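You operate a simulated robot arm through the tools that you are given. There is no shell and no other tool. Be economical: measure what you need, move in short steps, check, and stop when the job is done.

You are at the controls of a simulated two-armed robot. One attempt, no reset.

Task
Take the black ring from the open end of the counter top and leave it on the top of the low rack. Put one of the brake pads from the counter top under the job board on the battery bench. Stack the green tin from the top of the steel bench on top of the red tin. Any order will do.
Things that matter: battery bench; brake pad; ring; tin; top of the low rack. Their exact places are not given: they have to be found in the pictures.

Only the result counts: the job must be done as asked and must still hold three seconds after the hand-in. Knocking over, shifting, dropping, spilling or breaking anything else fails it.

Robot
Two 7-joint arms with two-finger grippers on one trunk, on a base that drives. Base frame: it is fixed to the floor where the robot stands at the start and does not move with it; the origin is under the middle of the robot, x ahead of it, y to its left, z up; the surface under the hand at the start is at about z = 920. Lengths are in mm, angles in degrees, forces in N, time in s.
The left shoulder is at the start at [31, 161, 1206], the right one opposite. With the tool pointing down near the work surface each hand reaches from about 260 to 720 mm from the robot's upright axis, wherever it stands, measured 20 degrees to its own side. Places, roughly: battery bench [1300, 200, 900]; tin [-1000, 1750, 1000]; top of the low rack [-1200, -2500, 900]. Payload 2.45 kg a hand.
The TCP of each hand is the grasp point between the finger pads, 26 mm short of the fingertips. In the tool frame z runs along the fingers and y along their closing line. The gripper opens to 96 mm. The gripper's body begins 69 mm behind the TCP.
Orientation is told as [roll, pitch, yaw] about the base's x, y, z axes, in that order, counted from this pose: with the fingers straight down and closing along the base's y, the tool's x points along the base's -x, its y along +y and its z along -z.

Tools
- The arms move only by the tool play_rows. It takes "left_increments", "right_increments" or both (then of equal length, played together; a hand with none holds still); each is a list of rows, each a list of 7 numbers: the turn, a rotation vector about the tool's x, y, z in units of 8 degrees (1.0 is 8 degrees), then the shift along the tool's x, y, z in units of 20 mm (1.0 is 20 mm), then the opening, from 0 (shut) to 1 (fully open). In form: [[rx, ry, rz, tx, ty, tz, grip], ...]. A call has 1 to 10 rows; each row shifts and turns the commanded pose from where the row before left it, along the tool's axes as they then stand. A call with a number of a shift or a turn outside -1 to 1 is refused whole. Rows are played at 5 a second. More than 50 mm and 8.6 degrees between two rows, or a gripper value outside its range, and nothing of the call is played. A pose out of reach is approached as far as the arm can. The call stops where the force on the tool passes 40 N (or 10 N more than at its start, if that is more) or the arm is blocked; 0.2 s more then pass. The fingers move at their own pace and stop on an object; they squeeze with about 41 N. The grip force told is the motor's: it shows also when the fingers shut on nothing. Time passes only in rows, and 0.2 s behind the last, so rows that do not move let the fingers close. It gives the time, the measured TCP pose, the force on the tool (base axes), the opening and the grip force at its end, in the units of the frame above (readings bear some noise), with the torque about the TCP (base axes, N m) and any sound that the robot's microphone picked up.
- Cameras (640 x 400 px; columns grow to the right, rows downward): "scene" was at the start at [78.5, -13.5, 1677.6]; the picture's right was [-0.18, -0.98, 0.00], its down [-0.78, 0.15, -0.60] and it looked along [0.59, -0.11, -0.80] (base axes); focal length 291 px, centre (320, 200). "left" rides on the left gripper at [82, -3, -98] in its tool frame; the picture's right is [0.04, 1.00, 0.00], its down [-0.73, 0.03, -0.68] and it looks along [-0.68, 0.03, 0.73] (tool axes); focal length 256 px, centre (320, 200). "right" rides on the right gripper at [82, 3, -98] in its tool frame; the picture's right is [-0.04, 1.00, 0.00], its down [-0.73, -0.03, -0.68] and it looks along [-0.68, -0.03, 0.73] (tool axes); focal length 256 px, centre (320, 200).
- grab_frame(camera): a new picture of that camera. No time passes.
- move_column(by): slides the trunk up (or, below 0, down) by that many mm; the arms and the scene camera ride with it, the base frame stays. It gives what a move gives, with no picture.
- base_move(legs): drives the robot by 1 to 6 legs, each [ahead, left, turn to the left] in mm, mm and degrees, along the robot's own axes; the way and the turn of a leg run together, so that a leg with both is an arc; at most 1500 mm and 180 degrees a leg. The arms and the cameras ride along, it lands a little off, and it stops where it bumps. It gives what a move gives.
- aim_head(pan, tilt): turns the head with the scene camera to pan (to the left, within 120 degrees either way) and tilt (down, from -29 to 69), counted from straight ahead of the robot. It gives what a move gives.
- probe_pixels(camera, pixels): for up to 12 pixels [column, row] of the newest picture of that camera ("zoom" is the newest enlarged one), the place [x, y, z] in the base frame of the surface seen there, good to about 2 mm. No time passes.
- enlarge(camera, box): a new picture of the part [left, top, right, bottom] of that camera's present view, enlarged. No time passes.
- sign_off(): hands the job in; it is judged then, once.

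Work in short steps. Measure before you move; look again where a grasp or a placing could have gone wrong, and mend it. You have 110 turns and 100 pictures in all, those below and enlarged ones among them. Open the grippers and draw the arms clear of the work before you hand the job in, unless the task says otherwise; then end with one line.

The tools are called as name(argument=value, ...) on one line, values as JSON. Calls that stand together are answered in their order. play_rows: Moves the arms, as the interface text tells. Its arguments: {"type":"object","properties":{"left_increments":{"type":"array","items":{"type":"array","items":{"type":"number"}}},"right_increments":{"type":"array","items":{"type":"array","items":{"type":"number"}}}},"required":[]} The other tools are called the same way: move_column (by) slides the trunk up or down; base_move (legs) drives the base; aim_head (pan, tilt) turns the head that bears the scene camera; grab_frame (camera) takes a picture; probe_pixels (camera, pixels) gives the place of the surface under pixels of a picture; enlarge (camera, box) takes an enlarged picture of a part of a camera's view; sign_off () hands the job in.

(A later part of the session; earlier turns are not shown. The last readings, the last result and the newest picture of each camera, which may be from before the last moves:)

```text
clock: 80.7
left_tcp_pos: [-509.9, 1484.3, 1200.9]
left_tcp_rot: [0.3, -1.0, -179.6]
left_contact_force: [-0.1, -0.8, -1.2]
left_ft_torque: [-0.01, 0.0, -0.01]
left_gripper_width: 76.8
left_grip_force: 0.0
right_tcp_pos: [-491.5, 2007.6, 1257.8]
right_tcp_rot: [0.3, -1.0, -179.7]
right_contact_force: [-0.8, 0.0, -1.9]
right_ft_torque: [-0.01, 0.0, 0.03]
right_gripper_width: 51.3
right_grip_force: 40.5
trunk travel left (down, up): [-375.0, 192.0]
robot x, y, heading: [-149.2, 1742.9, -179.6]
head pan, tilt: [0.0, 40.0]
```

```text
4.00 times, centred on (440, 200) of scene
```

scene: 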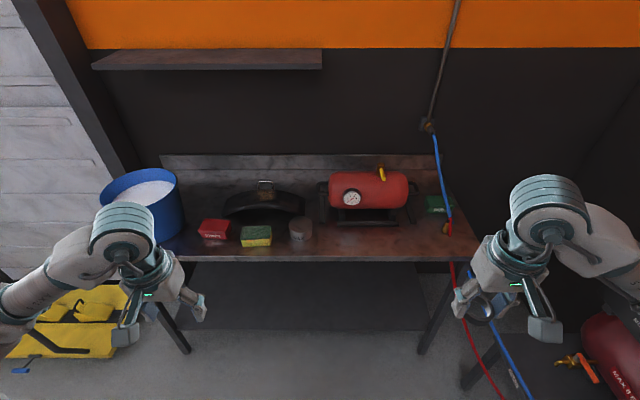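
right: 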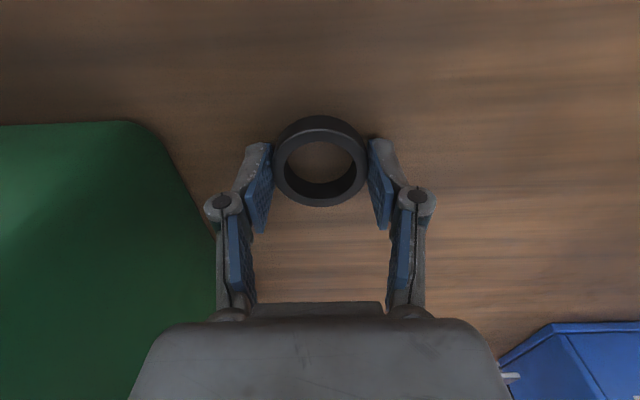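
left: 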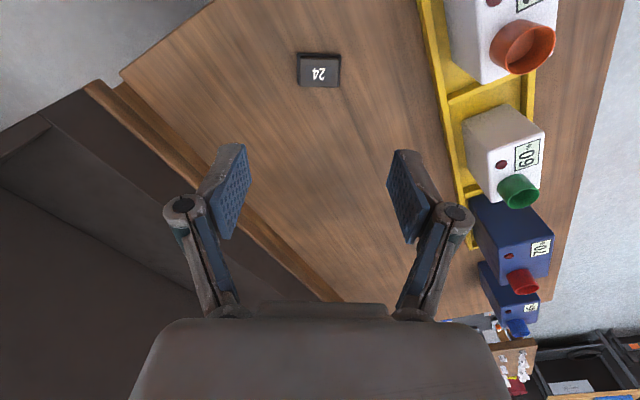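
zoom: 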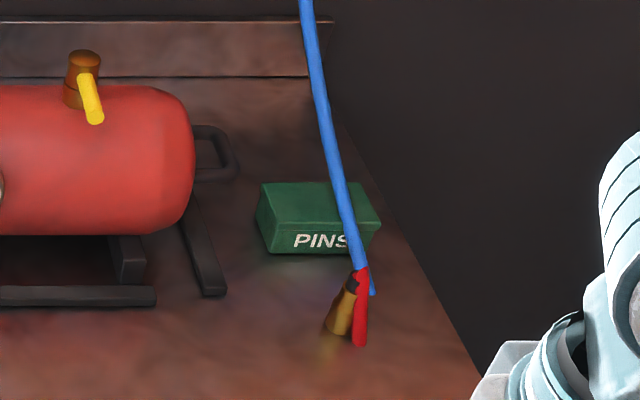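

The green "PINS" tin is at about (−1125,2245), top z 929, near a hose; the red "SHIMS" tin is at (−1000,1356). I probe hose points, compressor panel and the yellow trolley.

probe_pixels(camera="scene", pixels=[[434, 140], [439, 165], [447, 200], [453, 250], [467, 310], [495, 350], [445, 222], [60, 330], [110, 290], [90, 350], [470, 350], [580, 370]])

aim_head(pan=-50, tilt=35)

grab_frame(camera="scene")

aim_head(pan=70, tilt=40)

grab_frame(camera="scene")

probe_pixels(camera="scene", pixels=[[320, 200], [320, 300], [100, 300], [200, 200], [400, 200], [450, 250], [350, 150], [350, 250], [300, 350]])

```text
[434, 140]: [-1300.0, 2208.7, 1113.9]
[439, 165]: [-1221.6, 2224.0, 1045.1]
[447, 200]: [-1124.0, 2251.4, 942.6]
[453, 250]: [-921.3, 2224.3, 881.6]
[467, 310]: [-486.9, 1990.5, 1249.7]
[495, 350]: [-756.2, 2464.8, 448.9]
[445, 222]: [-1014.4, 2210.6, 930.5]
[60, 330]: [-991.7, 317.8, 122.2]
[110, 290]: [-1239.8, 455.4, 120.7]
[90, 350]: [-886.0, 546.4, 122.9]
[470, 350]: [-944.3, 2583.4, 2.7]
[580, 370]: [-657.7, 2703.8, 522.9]
```

```text
clock: 81.8
left_tcp_pos: [-509.4, 1482.0, 1201.4]
left_tcp_rot: [0.3, -1.0, -179.6]
left_contact_force: [-0.7, 0.2, 0.8]
left_ft_torque: [-0.01, 0.0, 0.0]
left_gripper_width: 77.0
left_grip_force: 0.0
right_tcp_pos: [-491.4, 2005.1, 1259.9]
right_tcp_rot: [0.1, -0.9, -179.6]
right_contact_force: [0.6, -0.1, -0.8]
right_ft_torque: [-0.01, 0.0, 0.01]
right_gripper_width: 51.4
right_grip_force: 41.3
trunk travel left (down, up): [-375.0, 192.0]
robot x, y, heading: [-147.9, 1743.4, -179.9]
head pan, tilt: [-50.0, 35.0]
```

```text
71 pictures are left
```

scene: 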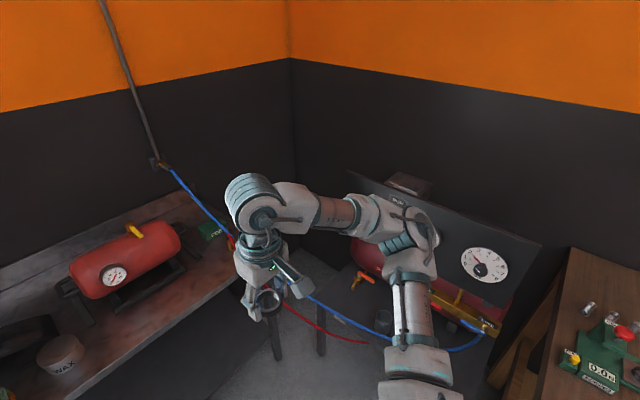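

```text
clock: 83.8
left_tcp_pos: [-511.0, 1478.9, 1200.1]
left_tcp_rot: [0.0, -1.0, -179.5]
left_contact_force: [-0.9, -0.3, -0.1]
left_ft_torque: [0.0, -0.01, 0.04]
left_gripper_width: 76.7
left_grip_force: 0.0
right_tcp_pos: [-491.6, 2000.8, 1259.7]
right_tcp_rot: [0.1, -1.0, -179.7]
right_contact_force: [-0.2, -0.2, -1.8]
right_ft_torque: [0.0, -0.03, -0.01]
right_gripper_width: 51.2
right_grip_force: 40.6
trunk travel left (down, up): [-375.0, 192.0]
robot x, y, heading: [-152.7, 1746.4, -179.5]
head pan, tilt: [70.0, 40.0]
```

```text
70 pictures are left
```

scene: 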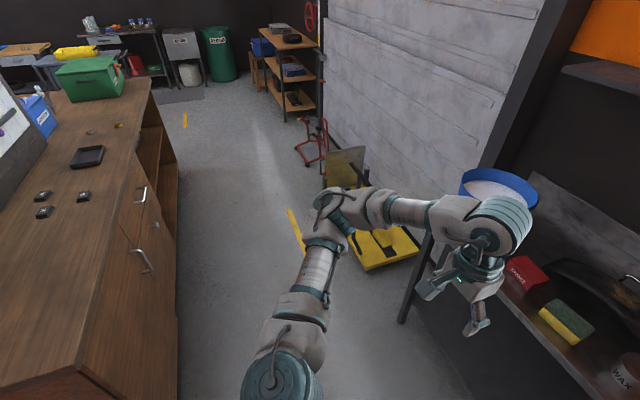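

```text
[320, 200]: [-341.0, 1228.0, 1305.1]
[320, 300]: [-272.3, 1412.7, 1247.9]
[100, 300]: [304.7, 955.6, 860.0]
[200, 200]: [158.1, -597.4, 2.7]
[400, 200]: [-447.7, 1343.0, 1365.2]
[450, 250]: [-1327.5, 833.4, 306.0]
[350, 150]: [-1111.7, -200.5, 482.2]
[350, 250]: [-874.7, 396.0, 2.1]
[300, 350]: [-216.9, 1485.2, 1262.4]
```

The aisle to the rack (x −550…+250) is clear. I drive to the low rack first with the ring: strafe left 3000 mm total, then look.

base_move(legs=[[0, 1500, 0], [0, 1500, 0]])

aim_head(pan=50, tilt=30)

grab_frame(camera="scene")

```text
clock: 98.3
left_tcp_pos: [-447.2, -1536.0, 1200.6]
left_tcp_rot: [-0.1, -1.1, -178.3]
left_contact_force: [-0.2, 0.5, -0.7]
left_ft_torque: [0.01, -0.03, -0.01]
left_gripper_width: 76.8
left_grip_force: 0.1
right_tcp_pos: [-439.8, -1012.7, 1259.7]
right_tcp_rot: [0.0, -1.0, -178.5]
right_contact_force: [0.0, -0.3, -1.4]
right_ft_torque: [-0.02, 0.0, -0.01]
right_gripper_width: 51.3
right_grip_force: 40.6
trunk travel left (down, up): [-375.0, 192.0]
robot x, y, heading: [-95.8, -1259.0, -178.5]
head pan, tilt: [70.0, 40.0]
```

```text
clock: 99.1
left_tcp_pos: [-443.9, -1534.1, 1201.6]
left_tcp_rot: [0.0, -1.1, -178.3]
left_contact_force: [-0.5, -0.1, 0.1]
left_ft_torque: [-0.05, 0.0, -0.03]
left_gripper_width: 76.8
left_grip_force: 0.0
right_tcp_pos: [-437.6, -1012.2, 1261.3]
right_tcp_rot: [0.0, -1.2, -178.3]
right_contact_force: [0.2, 0.9, -0.9]
right_ft_torque: [0.0, 0.01, -0.03]
right_gripper_width: 51.2
right_grip_force: 41.1
trunk travel left (down, up): [-375.0, 192.0]
robot x, y, heading: [-91.9, -1260.7, -178.4]
head pan, tilt: [50.0, 30.0]
```

```text
69 pictures are left
```

scene: 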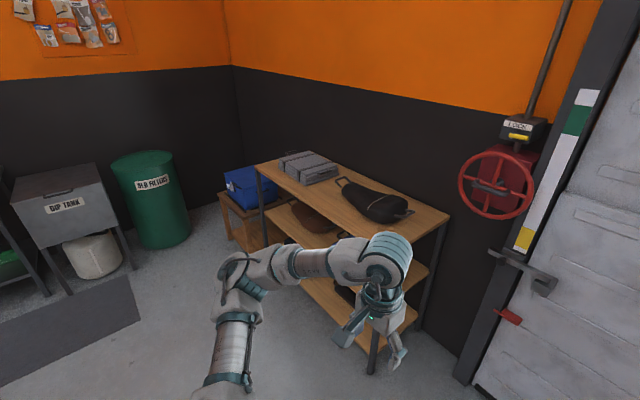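

The rack's top holds a grey block and a black seat. I probe top, edges and free spots.

probe_pixels(camera="scene", pixels=[[258, 163], [447, 217], [395, 233], [325, 188], [430, 212], [290, 173], [345, 200], [310, 165], [375, 200], [235, 195], [410, 230], [335, 178]])

enlarge(camera="scene", box=[220, 130, 460, 280])

```text
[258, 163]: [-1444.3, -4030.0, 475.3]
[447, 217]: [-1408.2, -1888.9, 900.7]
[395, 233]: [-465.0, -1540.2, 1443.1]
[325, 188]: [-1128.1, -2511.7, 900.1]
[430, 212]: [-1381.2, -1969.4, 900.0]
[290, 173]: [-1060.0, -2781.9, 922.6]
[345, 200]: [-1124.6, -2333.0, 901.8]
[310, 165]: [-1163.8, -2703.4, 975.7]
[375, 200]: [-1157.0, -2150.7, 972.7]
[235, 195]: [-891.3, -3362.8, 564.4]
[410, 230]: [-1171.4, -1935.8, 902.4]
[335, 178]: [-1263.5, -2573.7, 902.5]
```

```text
2.67 times, centred on (340, 205) of scene
```

zoom: 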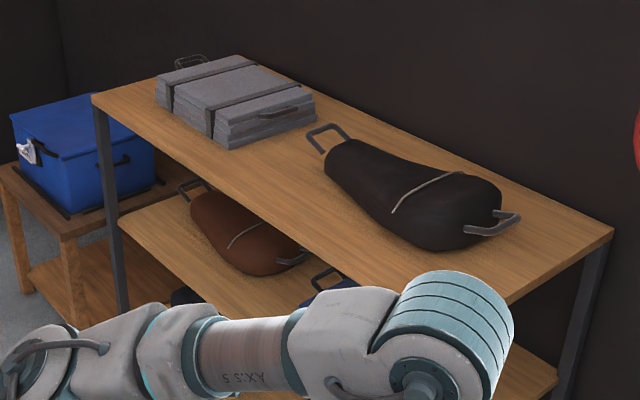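

The rack's top is z≈901 with free area around (−1130,−2430). I drive left 1340 and ahead 250, trim heading, then look.

base_move(legs=[[0, 0, -1.6], [0, 1340, 0], [250, 0, 0]])

aim_head(pan=0, tilt=45)

grab_frame(camera="scene")

probe_pixels(camera="scene", pixels=[[320, 200], [320, 240], [360, 200], [280, 200], [320, 220], [340, 180], [300, 230], [340, 230], [360, 230], [320, 260]])

```text
clock: 107.6
left_tcp_pos: [-709.9, -2869.5, 1200.8]
left_tcp_rot: [-0.3, -1.1, 179.7]
left_contact_force: [-0.3, 0.3, 0.2]
left_ft_torque: [-0.01, -0.04, -0.01]
left_gripper_width: 77.0
left_grip_force: 0.0
right_tcp_pos: [-682.9, -2347.2, 1263.2]
right_tcp_rot: [-0.3, -1.3, 179.6]
right_contact_force: [0.7, 0.8, -0.9]
right_ft_torque: [0.02, 0.0, -0.01]
right_gripper_width: 50.9
right_grip_force: 40.5
trunk travel left (down, up): [-375.0, 192.0]
robot x, y, heading: [-349.7, -2602.6, 179.7]
head pan, tilt: [50.0, 30.0]
```

```text
clock: 108.8
left_tcp_pos: [-708.9, -2865.4, 1203.4]
left_tcp_rot: [-0.1, -1.2, 179.6]
left_contact_force: [0.7, -0.8, 0.2]
left_ft_torque: [0.02, -0.02, 0.0]
left_gripper_width: 76.8
left_grip_force: 0.0
right_tcp_pos: [-682.4, -2343.4, 1262.6]
right_tcp_rot: [-0.1, -1.3, 179.5]
right_contact_force: [0.3, 0.1, -0.8]
right_ft_torque: [-0.02, -0.01, 0.0]
right_gripper_width: 51.3
right_grip_force: 40.9
trunk travel left (down, up): [-375.0, 192.0]
robot x, y, heading: [-349.1, -2603.2, 179.5]
head pan, tilt: [0.0, 45.0]
```

```text
67 pictures are left
```

scene: 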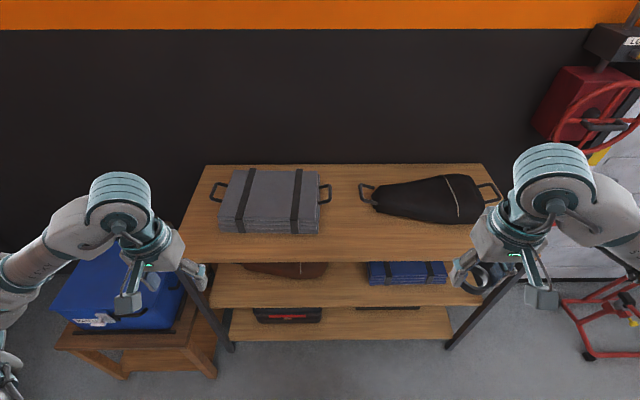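

```text
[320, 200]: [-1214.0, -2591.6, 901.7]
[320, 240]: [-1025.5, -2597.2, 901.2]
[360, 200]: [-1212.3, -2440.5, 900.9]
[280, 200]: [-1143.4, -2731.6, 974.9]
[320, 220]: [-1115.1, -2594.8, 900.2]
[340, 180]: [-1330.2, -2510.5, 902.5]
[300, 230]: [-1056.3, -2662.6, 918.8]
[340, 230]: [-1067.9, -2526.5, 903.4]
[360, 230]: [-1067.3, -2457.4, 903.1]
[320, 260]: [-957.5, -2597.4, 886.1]
```

Free area is x −955…−1200, y −2590…−2450. Base goes ahead 250 and left 60.

base_move(legs=[[250, 60, 0]])

grab_frame(camera="scene")

```text
clock: 110.7
left_tcp_pos: [-958.0, -2922.3, 1203.8]
left_tcp_rot: [-0.2, -1.3, 179.7]
left_contact_force: [-0.3, 0.3, 0.0]
left_ft_torque: [-0.01, -0.01, -0.01]
left_gripper_width: 77.1
left_grip_force: 0.1
right_tcp_pos: [-932.7, -2401.4, 1263.2]
right_tcp_rot: [0.0, -1.4, 179.6]
right_contact_force: [-0.1, -0.5, -2.1]
right_ft_torque: [0.03, -0.01, -0.02]
right_gripper_width: 50.9
right_grip_force: 40.8
trunk travel left (down, up): [-375.0, 192.0]
robot x, y, heading: [-599.7, -2665.0, 179.5]
head pan, tilt: [0.0, 45.0]
```

```text
66 pictures are left
```

scene: 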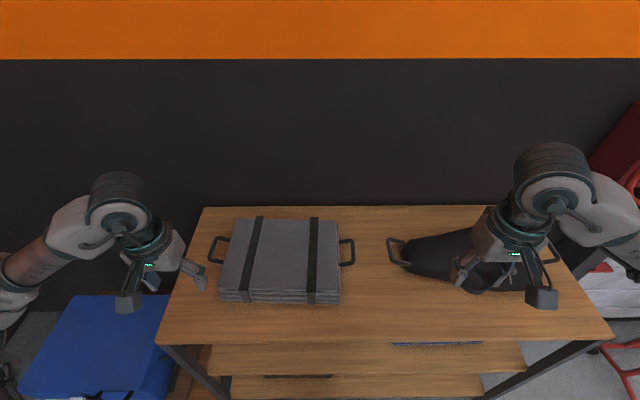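

I bring the right hand over (−1070,−2500) while lowering to z≈1085.

play_rows(right_increments=[[0, 0, 0, -0.7, 0.5, 0.9, 0], [0, 0, 0, -0.7, 0.5, 0.9, 0], [0, 0, 0, -0.7, 0.5, 0.9, 0], [0, 0, 0, -0.7, 0.5, 0.9, 0], [0, 0, 0, -0.7, 0.5, 0.9, 0], [0, 0, 0, -0.7, 0.5, 0.9, 0], [0, 0, 0, -0.7, 0.5, 0.9, 0], [0, 0, 0, -0.7, 0.5, 0.9, 0], [0, 0, 0, -0.7, 0.5, 0.9, 0], [0, 0, 0, -0.7, 0.5, 0.9, 0]])

grab_frame(camera="right")

probe_pixels(camera="right", pixels=[[320, 60], [320, 220], [320, 100], [200, 150]])

```text
clock: 112.9
left_tcp_pos: [-957.0, -2922.4, 1202.8]
left_tcp_rot: [0.0, -1.2, 179.6]
left_contact_force: [-0.3, 0.6, 0.6]
left_ft_torque: [0.0, -0.03, -0.02]
left_gripper_width: 76.8
left_grip_force: 0.1
right_tcp_pos: [-1076.8, -2499.9, 1085.4]
right_tcp_rot: [0.1, -1.3, 179.5]
right_contact_force: [0.2, -0.6, -1.3]
right_ft_torque: [-0.03, -0.02, 0.01]
right_gripper_width: 51.3
right_grip_force: 41.4
trunk travel left (down, up): [-375.0, 192.0]
robot x, y, heading: [-600.3, -2661.3, 179.4]
head pan, tilt: [0.0, 45.0]
```

```text
65 pictures are left
```

right: 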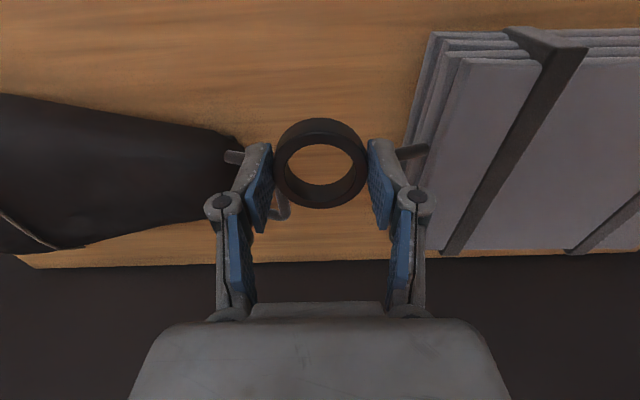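

```text
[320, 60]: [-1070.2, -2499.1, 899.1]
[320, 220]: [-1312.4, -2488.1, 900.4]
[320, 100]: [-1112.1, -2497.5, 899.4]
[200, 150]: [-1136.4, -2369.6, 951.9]
```

The ring is over free shelf (z 900). I lower to z≈932, then feel for contact.

play_rows(right_increments=[[0, 0, 0, 0, 0, 0.95, 0], [0, 0, 0, 0, 0, 0.95, 0], [0, 0, 0, 0, 0, 0.95, 0], [0, 0, 0, 0, 0, 0.95, 0], [0, 0, 0, 0, 0, 0.95, 0], [0, 0, 0, 0, 0, 0.95, 0], [0, 0, 0, 0, 0, 0.95, 0], [0, 0, 0, 0, 0, 0.95, 0], [0, 0, 0, 0, 0, 0.1, 0], [0, 0, 0, 0, 0, 0.05, 0]])

play_rows(right_increments=[[0, 0, 0, 0, 0, 0.07, 0], [0, 0, 0, 0, 0, 0.07, 0], [0, 0, 0, 0, 0, 0, 0]])

```text
clock: 115.1
left_tcp_pos: [-956.9, -2922.7, 1202.7]
left_tcp_rot: [0.2, -1.1, 179.6]
left_contact_force: [0.3, 0.9, 0.4]
left_ft_torque: [-0.01, -0.02, 0.0]
left_gripper_width: 76.6
left_grip_force: 0.0
right_tcp_pos: [-1080.1, -2499.4, 929.8]
right_tcp_rot: [-0.1, -1.3, 179.7]
right_contact_force: [-0.4, -0.5, -0.9]
right_ft_torque: [0.01, 0.01, -0.02]
right_gripper_width: 51.3
right_grip_force: 41.7
trunk travel left (down, up): [-375.0, 192.0]
robot x, y, heading: [-600.1, -2659.7, 179.4]
head pan, tilt: [0.0, 45.0]
```

```text
clock: 115.9
left_tcp_pos: [-956.7, -2924.0, 1203.4]
left_tcp_rot: [0.0, -1.2, 179.7]
left_contact_force: [-0.4, 0.0, -0.6]
left_ft_torque: [-0.01, 0.0, 0.02]
left_gripper_width: 76.8
left_grip_force: 0.1
right_tcp_pos: [-1079.9, -2499.1, 928.8]
right_tcp_rot: [0.0, -1.4, 179.5]
right_contact_force: [0.9, 0.6, -0.9]
right_ft_torque: [-0.02, 0.01, -0.04]
right_gripper_width: 51.2
right_grip_force: 40.7
trunk travel left (down, up): [-375.0, 192.0]
robot x, y, heading: [-600.4, -2661.9, 179.6]
head pan, tilt: [0.0, 45.0]
```

No contact yet; a little more down.

play_rows(right_increments=[[0, 0, 0, 0, 0, 0.06, 0], [0, 0, 0, 0, 0, 0.05, 0], [0, 0, 0, 0, 0, 0, 0]])

```text
clock: 116.7
left_tcp_pos: [-955.6, -2922.9, 1204.2]
left_tcp_rot: [0.0, -1.3, 179.8]
left_contact_force: [-0.1, 0.2, -0.6]
left_ft_torque: [0.01, 0.02, -0.02]
left_gripper_width: 76.8
left_grip_force: 0.1
right_tcp_pos: [-1079.8, -2500.1, 927.4]
right_tcp_rot: [0.0, -1.5, 179.5]
right_contact_force: [0.4, 2.6, 9.7]
right_ft_torque: [0.06, -0.25, 0.08]
right_gripper_width: 51.2
right_grip_force: 41.3
trunk travel left (down, up): [-375.0, 192.0]
robot x, y, heading: [-598.7, -2659.8, 179.4]
head pan, tilt: [0.0, 45.0]
```

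Contact (≈10 N). I open modestly and lift.

play_rows(right_increments=[[0, 0, 0, 0, 0, 0, 0.7], [0, 0, 0, 0, 0, 0, 0.75], [0, 0, 0, 0, 0, -0.3, 0.75], [0, 0, 0, 0, 0, -0.9, 0.75], [0, 0, 0, 0, 0, -0.9, 0.75], [0, 0, 0, 0, 0, -1, 0.75], [0, 0, 0, 0, 0, -1, 0.75], [0, 0, 0, 0, 0, -1, 0.75], [0, 0, 0, 0, 0, -1, 0.75], [0, 0, 0, 0, 0, -1, 0.75]])

play_rows(right_increments=[[0, 0, 0, 0.7, -0.5, -1, 0.75], [0, 0, 0, 0.7, -0.5, -1, 0.75], [0, 0, 0, 0.7, -0.5, -1, 0.75], [0, 0, 0, 0.7, -0.5, -1, 0.75], [0, 0, 0, 0.7, -0.5, -1, 0.75], [0, 0, 0, 0.7, -0.5, -1, 0.75], [0, 0, 0, 0.7, -0.5, -1, 0.75], [0, 0, 0, 0.7, 0, -1, 0.75], [0, 0, 0, 0.7, 0, -1, 0.75]])

grab_frame(camera="scene")

```text
clock: 118.9
left_tcp_pos: [-956.3, -2922.9, 1202.7]
left_tcp_rot: [0.1, -1.3, 179.7]
left_contact_force: [-0.5, -0.3, -0.3]
left_ft_torque: [0.0, 0.0, 0.0]
left_gripper_width: 76.8
left_grip_force: 0.1
right_tcp_pos: [-1076.0, -2498.4, 1068.6]
right_tcp_rot: [0.0, -1.5, 179.6]
right_contact_force: [-0.2, -1.0, -0.4]
right_ft_torque: [0.01, -0.01, 0.0]
right_gripper_width: 71.9
right_grip_force: 0.1
trunk travel left (down, up): [-375.0, 192.0]
robot x, y, heading: [-602.1, -2664.5, 179.5]
head pan, tilt: [0.0, 45.0]
```

```text
clock: 120.9
left_tcp_pos: [-954.5, -2922.5, 1203.7]
left_tcp_rot: [0.0, -1.3, 179.6]
left_contact_force: [-0.4, 0.4, -0.3]
left_ft_torque: [-0.03, 0.02, 0.0]
left_gripper_width: 77.0
left_grip_force: 0.1
right_tcp_pos: [-944.4, -2428.8, 1244.5]
right_tcp_rot: [0.1, -1.5, 179.6]
right_contact_force: [0.1, -0.6, 0.5]
right_ft_torque: [0.01, 0.02, -0.02]
right_gripper_width: 72.0
right_grip_force: 0.0
trunk travel left (down, up): [-375.0, 192.0]
robot x, y, heading: [-597.9, -2661.9, 179.6]
head pan, tilt: [0.0, 45.0]
```

```text
64 pictures are left
```

scene: 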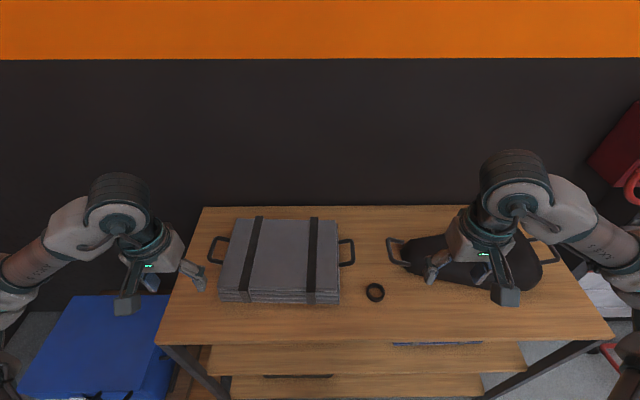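

The ring lies on the rack top at (375,292). I back away and return toward the steel bench.

base_move(legs=[[-470, 0, 0], [0, -1500, 0], [0, -1500, 0]])

```text
clock: 137.7
left_tcp_pos: [-435.9, 67.0, 1203.7]
left_tcp_rot: [0.0, -1.2, 179.5]
left_contact_force: [0.6, 0.0, -0.6]
left_ft_torque: [0.01, -0.03, -0.01]
left_gripper_width: 76.9
left_grip_force: 0.0
right_tcp_pos: [-422.7, 561.0, 1243.7]
right_tcp_rot: [0.1, -1.4, 179.4]
right_contact_force: [0.1, 1.3, 0.5]
right_ft_torque: [-0.01, -0.02, 0.0]
right_gripper_width: 71.8
right_grip_force: 0.0
trunk travel left (down, up): [-375.0, 192.0]
robot x, y, heading: [-80.6, 326.0, 179.2]
head pan, tilt: [0.0, 45.0]
```

I continue right 1550 and ahead 250, then look at the green tin.

base_move(legs=[[0, -1550, 0.6], [250, 0, 0]])

aim_head(pan=-25, tilt=40)

grab_frame(camera="scene")

```text
refused: -1550 is not a number from -1500 to 1500
```

```text
clock: 138.6
left_tcp_pos: [-433.9, 66.5, 1204.0]
left_tcp_rot: [0.0, -1.4, 179.4]
left_contact_force: [-0.2, 0.0, -0.3]
left_ft_torque: [-0.01, 0.0, -0.02]
left_gripper_width: 76.8
left_grip_force: 0.0
right_tcp_pos: [-420.2, 560.5, 1245.6]
right_tcp_rot: [0.0, -1.5, 179.4]
right_contact_force: [-0.6, 1.1, -0.4]
right_ft_torque: [0.01, -0.02, -0.01]
right_gripper_width: 71.8
right_grip_force: 0.1
trunk travel left (down, up): [-375.0, 192.0]
robot x, y, heading: [-75.2, 325.5, 179.5]
head pan, tilt: [-25.0, 40.0]
```

```text
63 pictures are left
```

scene: 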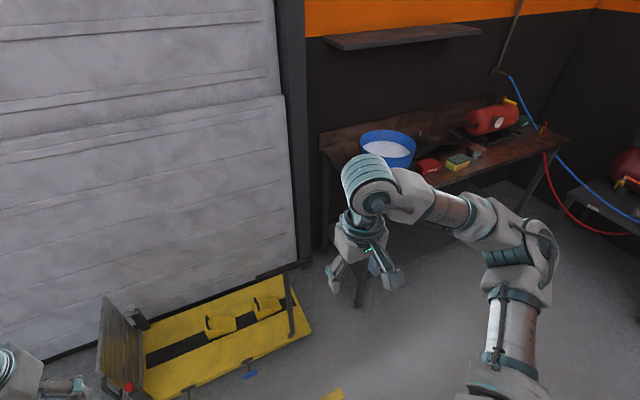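

The leg was too long; I split it.

base_move(legs=[[0, -1500, 0.5], [250, 0, 0]])

grab_frame(camera="scene")

```text
clock: 147.4
left_tcp_pos: [-664.7, 1559.9, 1204.6]
left_tcp_rot: [0.1, -1.3, 179.7]
left_contact_force: [0.3, 0.6, 0.2]
left_ft_torque: [0.01, 0.0, 0.01]
left_gripper_width: 76.9
left_grip_force: 0.0
right_tcp_pos: [-654.1, 2054.0, 1246.1]
right_tcp_rot: [0.2, -1.6, 179.6]
right_contact_force: [0.4, 0.3, -0.4]
right_ft_torque: [-0.01, 0.0, -0.02]
right_gripper_width: 71.9
right_grip_force: 0.1
trunk travel left (down, up): [-375.0, 192.0]
robot x, y, heading: [-310.2, 1821.5, 179.3]
head pan, tilt: [-25.0, 40.0]
```

```text
62 pictures are left
```

scene: 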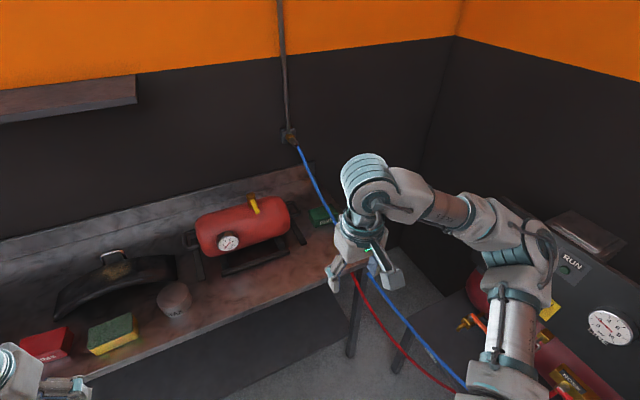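

I enlarge the tin region and probe hose and tin.

enlarge(camera="scene", box=[260, 120, 420, 240])

probe_pixels(camera="scene", pixels=[[305, 165], [313, 180], [320, 195], [328, 210], [318, 215], [385, 270], [412, 325], [310, 210], [356, 285], [296, 145], [330, 222], [375, 370]])

```text
3.33 times, centred on (340, 180) of scene
```

zoom: 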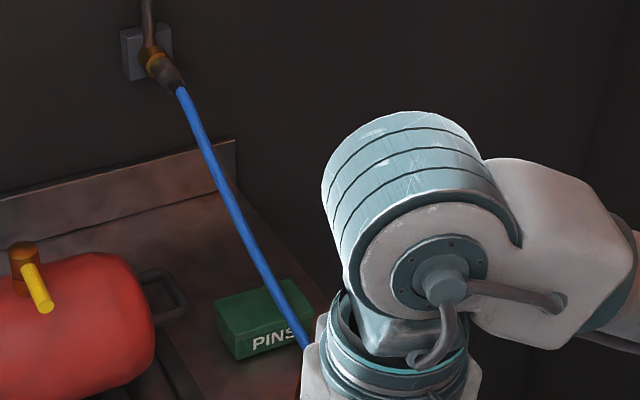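

```text
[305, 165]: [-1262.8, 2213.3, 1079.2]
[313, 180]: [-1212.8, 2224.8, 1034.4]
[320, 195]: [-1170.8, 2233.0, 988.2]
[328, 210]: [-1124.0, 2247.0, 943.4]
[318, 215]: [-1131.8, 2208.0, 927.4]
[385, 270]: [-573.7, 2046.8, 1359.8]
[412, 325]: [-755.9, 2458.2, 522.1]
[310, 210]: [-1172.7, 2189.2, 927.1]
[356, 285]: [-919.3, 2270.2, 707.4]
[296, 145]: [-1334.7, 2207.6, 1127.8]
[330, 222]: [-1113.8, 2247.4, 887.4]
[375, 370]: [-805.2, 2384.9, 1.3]
```

The hose descends over the tin's right front part ((−1171,2233,988) to (−1124,2247,943)), so a grasp must be on the tin's left end. I drive 230 closer and look with the right hand camera.

base_move(legs=[[230, -60, 0.5]])

grab_frame(camera="right")

grab_frame(camera="scene")

```text
clock: 149.2
left_tcp_pos: [-891.1, 1616.3, 1204.7]
left_tcp_rot: [0.1, -1.5, -179.7]
left_contact_force: [0.2, -1.1, 0.5]
left_ft_torque: [0.02, -0.02, -0.01]
left_gripper_width: 76.7
left_grip_force: 0.0
right_tcp_pos: [-885.0, 2111.6, 1247.2]
right_tcp_rot: [0.0, -1.7, -179.8]
right_contact_force: [-0.5, 0.1, 0.3]
right_ft_torque: [-0.02, 0.0, 0.01]
right_gripper_width: 71.8
right_grip_force: 0.1
trunk travel left (down, up): [-375.0, 192.0]
robot x, y, heading: [-541.6, 1882.5, -179.7]
head pan, tilt: [-25.0, 40.0]
```

```text
60 pictures are left
```

right: 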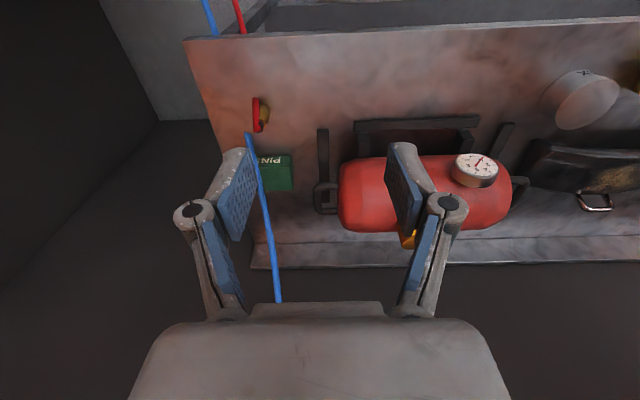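

```text
59 pictures are left
```

scene: 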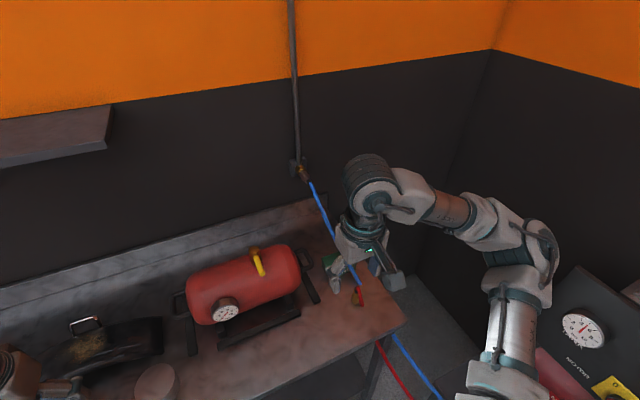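

The right-hand view shows tin (270,172), hose from (280,300) to (248,133), frame bar (323,170). I enlarge and probe.

enlarge(camera="right", box=[220, 80, 380, 220])

probe_pixels(camera="right", pixels=[[260, 156], [290, 154], [292, 168], [292, 188], [265, 191], [262, 175], [255, 160], [248, 135], [252, 150], [323, 135], [325, 205], [340, 190]])

```text
2.86 times, centred on (300, 150) of right
```

zoom: 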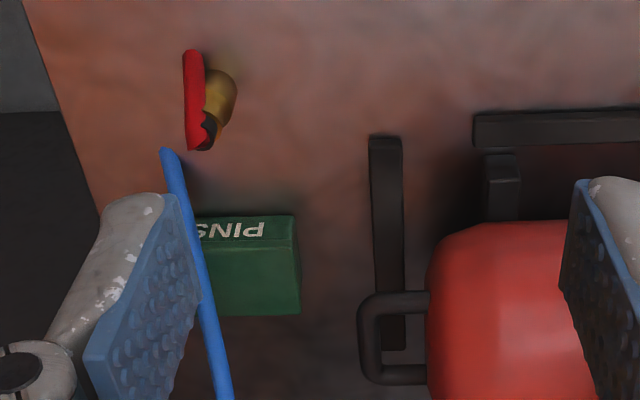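

```text
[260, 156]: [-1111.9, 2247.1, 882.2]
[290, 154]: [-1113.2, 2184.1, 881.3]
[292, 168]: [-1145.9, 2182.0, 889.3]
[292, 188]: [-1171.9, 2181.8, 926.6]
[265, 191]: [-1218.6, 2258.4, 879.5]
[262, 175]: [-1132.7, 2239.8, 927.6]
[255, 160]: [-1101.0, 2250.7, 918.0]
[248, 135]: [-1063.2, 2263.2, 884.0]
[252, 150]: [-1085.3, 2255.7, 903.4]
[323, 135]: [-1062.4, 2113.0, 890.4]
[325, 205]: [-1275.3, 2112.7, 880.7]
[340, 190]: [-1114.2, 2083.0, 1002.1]
```

Tin spans about x −1115…−1175, y 2182…~2265. I probe the tank end and handle to see the clearance for a left-end grasp.

probe_pixels(camera="right", pixels=[[345, 165], [345, 200], [342, 222], [355, 195], [365, 165], [365, 225], [330, 188], [318, 195], [330, 210], [380, 190], [262, 160], [290, 172]])

enlarge(camera="scene", box=[240, 190, 400, 310])

```text
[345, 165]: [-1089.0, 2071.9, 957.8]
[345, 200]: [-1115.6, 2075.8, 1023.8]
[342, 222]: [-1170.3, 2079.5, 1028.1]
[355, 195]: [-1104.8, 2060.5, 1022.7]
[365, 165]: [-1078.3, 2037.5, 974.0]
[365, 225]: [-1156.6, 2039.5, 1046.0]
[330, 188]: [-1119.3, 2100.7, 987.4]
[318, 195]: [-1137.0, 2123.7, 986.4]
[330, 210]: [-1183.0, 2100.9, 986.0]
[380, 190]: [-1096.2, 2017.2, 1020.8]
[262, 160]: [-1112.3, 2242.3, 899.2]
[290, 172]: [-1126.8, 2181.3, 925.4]
```

```text
3.33 times, centred on (320, 250) of scene
```

zoom: 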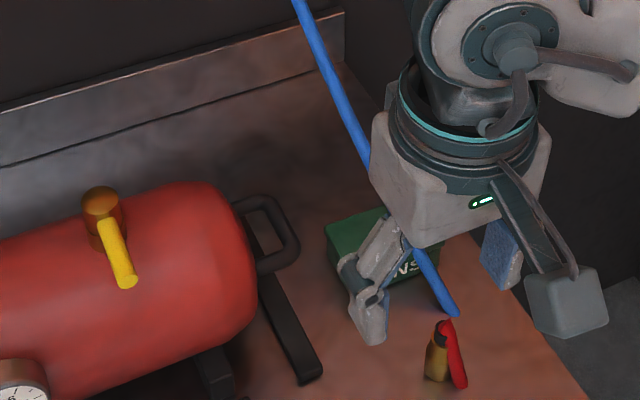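

The tank's handle reaches y 2124, and the hose passes just above the tin. I shift the base 100 to the right, then will carefully test whether the hose (which passes through the bench plate) is solid at all, with closed fingers.

base_move(legs=[[0, -100, 0]])

play_rows(right_increments=[[0, 0, 0, -1, 0, -0.4, 0], [0, 0, 0, -1, 0, -0.4, 0], [0, 0, 0, -1, 0, 0, 0], [0, 0, 0, -1, 0, 0, 0], [0, 0, 0, -1, 0, 0, 0], [0, 0, 0, -1, 0, 0, 0], [0, 0, 0, -1, 0, 0, 0], [0, 0, 0, -1, 0, 0, 0], [0, 0, 0, -1, 0, 0, 0], [0, 0, 0, -1, 0, 0, 0]])

grab_frame(camera="right")

```text
clock: 150.3
left_tcp_pos: [-888.3, 1669.4, 1197.8]
left_tcp_rot: [-1.9, -1.6, -179.4]
left_contact_force: [0.9, -1.0, -0.1]
left_ft_torque: [0.06, -0.02, 0.02]
left_gripper_width: 76.9
left_grip_force: 0.2
right_tcp_pos: [-881.2, 2162.7, 1256.4]
right_tcp_rot: [-1.9, -1.9, -179.6]
right_contact_force: [-0.1, -1.6, -1.4]
right_ft_torque: [0.08, 0.04, 0.03]
right_gripper_width: 72.0
right_grip_force: 0.1
trunk travel left (down, up): [-375.0, 192.0]
robot x, y, heading: [-541.3, 1975.2, -180.2]
head pan, tilt: [-25.0, 40.0]
```

```text
clock: 152.5
left_tcp_pos: [-889.2, 1706.5, 1205.2]
left_tcp_rot: [-0.1, -1.7, -179.5]
left_contact_force: [-0.1, 0.8, -0.3]
left_ft_torque: [-0.07, -0.03, -0.01]
left_gripper_width: 76.8
left_grip_force: 0.0
right_tcp_pos: [-1083.4, 2201.5, 1271.1]
right_tcp_rot: [-0.2, -1.8, -179.8]
right_contact_force: [0.0, 0.0, 0.7]
right_ft_torque: [-0.04, 0.02, 0.0]
right_gripper_width: 0.0
right_grip_force: 28.1
trunk travel left (down, up): [-375.0, 192.0]
robot x, y, heading: [-542.1, 1976.3, 180.1]
head pan, tilt: [-25.0, 40.0]
```

```text
56 pictures are left
```

right: 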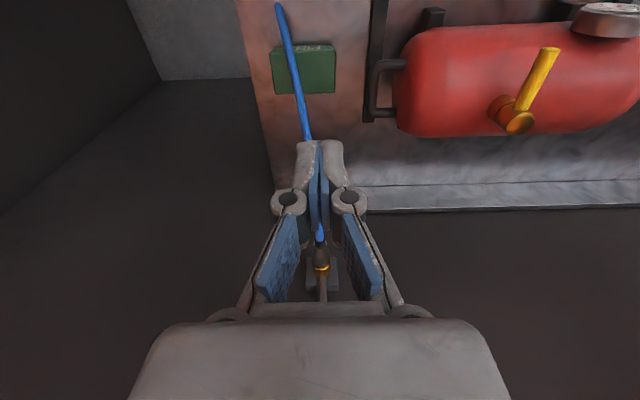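

A good view of tin and hose from above. I probe tin corners and hose.

probe_pixels(camera="right", pixels=[[272, 52], [334, 47], [334, 90], [276, 93], [282, 20], [290, 55], [297, 90], [304, 130], [305, 70], [372, 100], [336, 70], [276, 75]])

enlarge(camera="right", box=[240, 0, 400, 120])

```text
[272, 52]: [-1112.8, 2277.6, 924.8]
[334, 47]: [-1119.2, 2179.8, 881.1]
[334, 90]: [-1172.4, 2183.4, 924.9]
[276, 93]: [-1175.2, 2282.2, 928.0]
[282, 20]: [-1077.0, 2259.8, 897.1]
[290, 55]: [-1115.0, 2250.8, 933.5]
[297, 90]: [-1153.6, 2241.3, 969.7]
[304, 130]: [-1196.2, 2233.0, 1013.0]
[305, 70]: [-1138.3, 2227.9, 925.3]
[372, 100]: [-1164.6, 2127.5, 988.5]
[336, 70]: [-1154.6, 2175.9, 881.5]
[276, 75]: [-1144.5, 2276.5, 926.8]
```

```text
3.33 times, centred on (320, 60) of right
```

zoom: 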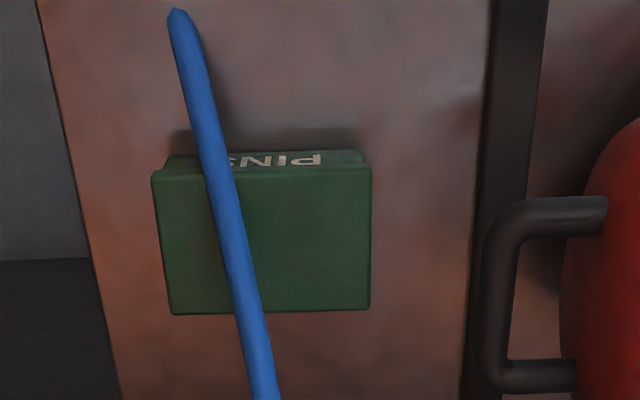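

The tin is 100 × 62 mm (x −1113…−1175, y 2182…2282), so it must be gripped across x. I go down with closed fingers to the left of the hose at (−1152,2205,985) for the touch test.

play_rows(right_increments=[[0, 0.22, 0, -0.34, 0, 1, 0], [0, 0, 0, -0.34, 0, 1, 0], [0, 0, 0, -0.34, 0, 1, 0], [0, 0, 0, -0.34, 0, 1, 0], [0, 0, 0, -0.34, 0, 1, 0], [0, 0, 0, -0.34, 0, 1, 0], [0, 0, 0, -0.34, 0, 1, 0], [0, 0, 0, -0.34, 0, 1, 0], [0, 0, 0, -0.34, 0, 1, 0], [0, 0, 0, -0.34, 0, 1, 0]])

play_rows(right_increments=[[0, 0, 0, 0, 0, 1, 0], [0, 0, 0, 0, 0, 1, 0], [0, 0, 0, 0, 0, 1, 0], [0, 0, 0, 0, 0, 1, 0], [0, 0, 0, 0, 0, 0.2, 0]])

grab_frame(camera="right")

```text
clock: 154.7
left_tcp_pos: [-888.0, 1712.0, 1208.0]
left_tcp_rot: [0.1, -1.7, -179.6]
left_contact_force: [0.5, 0.0, 0.3]
left_ft_torque: [-0.03, -0.04, 0.0]
left_gripper_width: 76.7
left_grip_force: 0.0
right_tcp_pos: [-1150.2, 2203.2, 1071.1]
right_tcp_rot: [0.1, -0.1, -179.8]
right_contact_force: [0.1, 0.1, 0.4]
right_ft_torque: [-0.06, 0.01, 0.03]
right_gripper_width: 0.0
right_grip_force: 28.5
trunk travel left (down, up): [-375.0, 192.0]
robot x, y, heading: [-543.9, 1973.7, -180.0]
head pan, tilt: [-25.0, 40.0]
```

```text
clock: 156.1
left_tcp_pos: [-884.6, 1684.4, 1204.4]
left_tcp_rot: [-0.7, -1.7, -179.1]
left_contact_force: [0.6, 0.5, 0.0]
left_ft_torque: [-0.04, 0.01, -0.01]
left_gripper_width: 76.9
left_grip_force: 0.0
right_tcp_pos: [-1148.7, 2178.7, 991.7]
right_tcp_rot: [-0.7, -0.5, -179.5]
right_contact_force: [-0.3, 0.3, -0.6]
right_ft_torque: [-0.05, 0.02, 0.01]
right_gripper_width: 0.1
right_grip_force: 29.0
trunk travel left (down, up): [-375.0, 192.0]
robot x, y, heading: [-540.6, 1963.4, -180.1]
head pan, tilt: [-25.0, 40.0]
stopped in row 5 (right hand): the arm was blocked; the commanded pose is now the measured one
```

```text
54 pictures are left
```

right: 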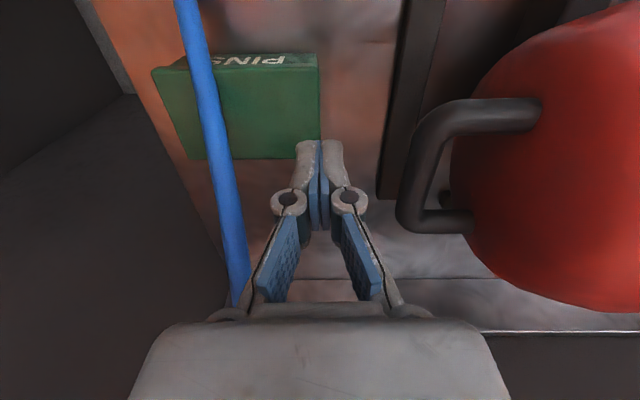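

The arm was blocked and the whole robot got pushed −y; perhaps the elbow touched something on the right. I look to the right side.

aim_head(pan=-60, tilt=40)

grab_frame(camera="scene")

```text
clock: 157.2
left_tcp_pos: [-885.8, 1708.1, 1209.1]
left_tcp_rot: [0.3, -1.8, -179.5]
left_contact_force: [-0.5, 1.3, 0.5]
left_ft_torque: [-0.07, -0.06, 0.01]
left_gripper_width: 76.7
left_grip_force: 0.1
right_tcp_pos: [-1149.2, 2199.9, 988.0]
right_tcp_rot: [0.2, -0.3, -179.7]
right_contact_force: [0.0, 1.2, -0.8]
right_ft_torque: [-0.07, 0.05, 0.02]
right_gripper_width: 0.0
right_grip_force: 28.1
trunk travel left (down, up): [-375.0, 192.0]
robot x, y, heading: [-544.6, 1970.1, -180.1]
head pan, tilt: [-60.0, 40.0]
```

```text
53 pictures are left
```

scene: 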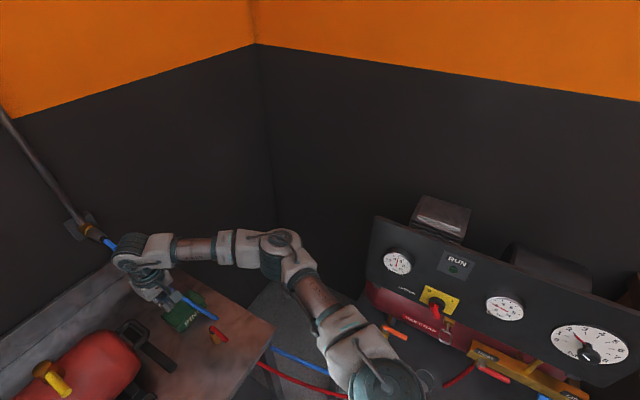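

The wrist seems free of the compressor. I look down to the robot's right side and probe elbow distances.

probe_pixels(camera="scene", pixels=[[285, 240], [262, 262], [330, 310], [370, 370], [130, 250], [395, 330], [95, 232], [113, 245], [195, 305], [270, 350], [400, 290], [300, 362]])

aim_head(pan=-75, tilt=65)

grab_frame(camera="scene")

```text
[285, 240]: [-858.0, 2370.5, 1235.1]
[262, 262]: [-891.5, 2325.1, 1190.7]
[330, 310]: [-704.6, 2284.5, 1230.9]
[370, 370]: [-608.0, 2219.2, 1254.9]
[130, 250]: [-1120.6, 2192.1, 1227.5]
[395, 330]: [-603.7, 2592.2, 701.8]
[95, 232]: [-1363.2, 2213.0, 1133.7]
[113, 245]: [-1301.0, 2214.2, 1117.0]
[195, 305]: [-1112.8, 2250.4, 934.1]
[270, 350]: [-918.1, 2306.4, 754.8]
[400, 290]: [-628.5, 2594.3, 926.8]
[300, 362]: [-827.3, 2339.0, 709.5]
```

```text
clock: 158.0
left_tcp_pos: [-884.4, 1703.9, 1208.7]
left_tcp_rot: [0.1, -1.6, -179.4]
left_contact_force: [-0.7, 0.8, 0.1]
left_ft_torque: [-0.04, -0.06, 0.02]
left_gripper_width: 76.5
left_grip_force: 0.0
right_tcp_pos: [-1147.7, 2196.2, 989.9]
right_tcp_rot: [0.1, -0.3, -179.7]
right_contact_force: [-0.2, 1.6, 0.2]
right_ft_torque: [-0.11, 0.04, 0.0]
right_gripper_width: 0.3
right_grip_force: 28.4
trunk travel left (down, up): [-375.0, 192.0]
robot x, y, heading: [-545.5, 1963.3, -179.8]
head pan, tilt: [-75.0, 65.0]
```

```text
52 pictures are left
```

scene: 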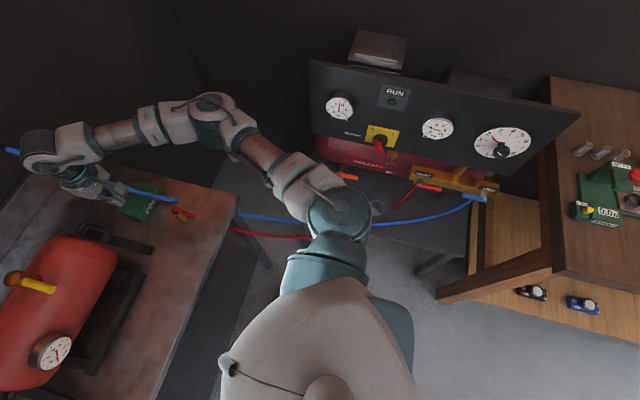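

I check the right-hand picture for contact with the hose.

grab_frame(camera="right")

probe_pixels(camera="right", pixels=[[230, 220], [240, 290], [250, 320], [215, 150], [200, 60], [290, 200], [300, 150], [345, 200], [165, 75], [318, 60]])

```text
51 pictures are left
```

right: 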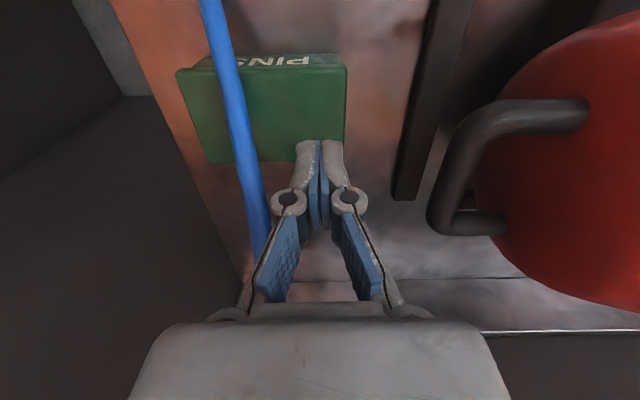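

```text
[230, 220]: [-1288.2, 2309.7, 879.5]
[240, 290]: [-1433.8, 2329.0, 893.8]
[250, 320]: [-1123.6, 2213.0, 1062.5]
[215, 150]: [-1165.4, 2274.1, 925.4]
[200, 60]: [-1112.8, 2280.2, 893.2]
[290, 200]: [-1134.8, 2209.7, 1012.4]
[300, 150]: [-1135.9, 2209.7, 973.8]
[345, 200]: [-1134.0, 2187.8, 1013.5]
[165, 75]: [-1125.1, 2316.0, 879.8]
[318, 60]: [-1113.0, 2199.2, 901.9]
```

No contact visible; the tin has not moved. I now move +y in 3 mm steps toward the hose to feel whether it is solid.

play_rows(right_increments=[[0, 0, 0, 0, -0.2, 0, 0], [0, 0, 0, 0, -0.2, 0, 0], [0, 0, 0, 0, -0.2, 0, 0], [0, 0, 0, 0, -0.2, 0, 0], [0, 0, 0, 0, -0.2, 0, 0], [0, 0, 0, 0, -0.2, 0, 0], [0, 0, 0, 0, -0.2, 0, 0], [0, 0, 0, 0, -0.2, 0, 0]])

grab_frame(camera="right")

```text
clock: 159.8
left_tcp_pos: [-883.3, 1700.3, 1209.1]
left_tcp_rot: [-0.1, -1.7, -179.5]
left_contact_force: [0.1, 0.4, 0.0]
left_ft_torque: [-0.02, 0.0, -0.03]
left_gripper_width: 76.7
left_grip_force: 0.0
right_tcp_pos: [-1148.6, 2224.6, 990.5]
right_tcp_rot: [-0.1, -0.3, -179.6]
right_contact_force: [0.0, 1.0, -0.4]
right_ft_torque: [-0.06, 0.01, 0.0]
right_gripper_width: 0.0
right_grip_force: 28.4
trunk travel left (down, up): [-375.0, 192.0]
robot x, y, heading: [-546.6, 1968.2, -180.0]
head pan, tilt: [-75.0, 65.0]
```

```text
50 pictures are left
```

right: 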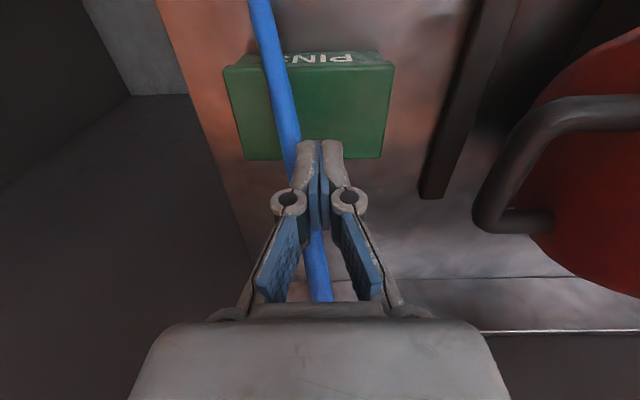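

Close to the hose, no force yet. I continue.

play_rows(right_increments=[[0, 0, 0, 0, -0.15, 0, 0], [0, 0, 0, 0, -0.15, 0, 0], [0, 0, 0, 0, -0.15, 0, 0], [0, 0, 0, 0, -0.15, 0, 0], [0, 0, 0, 0, -0.15, 0, 0], [0, 0, 0, 0, -0.15, 0, 0], [0, 0, 0, 0, 0, 0, 0]])

grab_frame(camera="right")

```text
clock: 161.4
left_tcp_pos: [-884.9, 1658.8, 1200.3]
left_tcp_rot: [-1.7, -1.6, -178.9]
left_contact_force: [0.1, -0.9, 0.4]
left_ft_torque: [0.02, 0.01, 0.01]
left_gripper_width: 76.8
left_grip_force: 0.1
right_tcp_pos: [-1148.0, 2206.9, 998.1]
right_tcp_rot: [-1.6, -0.4, -179.1]
right_contact_force: [0.3, -1.1, 0.7]
right_ft_torque: [0.15, -0.04, 0.0]
right_gripper_width: 0.0
right_grip_force: 28.9
trunk travel left (down, up): [-375.0, 192.0]
robot x, y, heading: [-541.6, 1963.7, -179.9]
head pan, tilt: [-75.0, 65.0]
```

```text
49 pictures are left
```

right: 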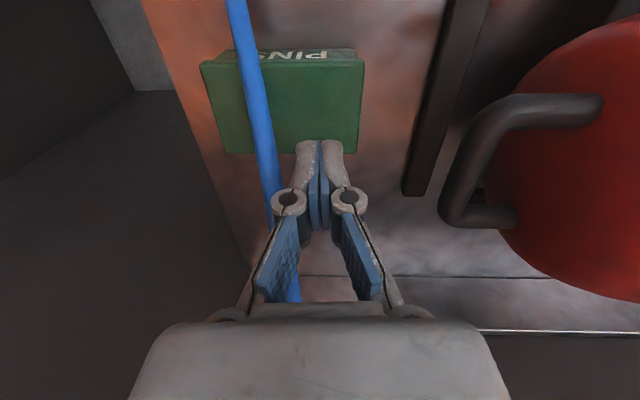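

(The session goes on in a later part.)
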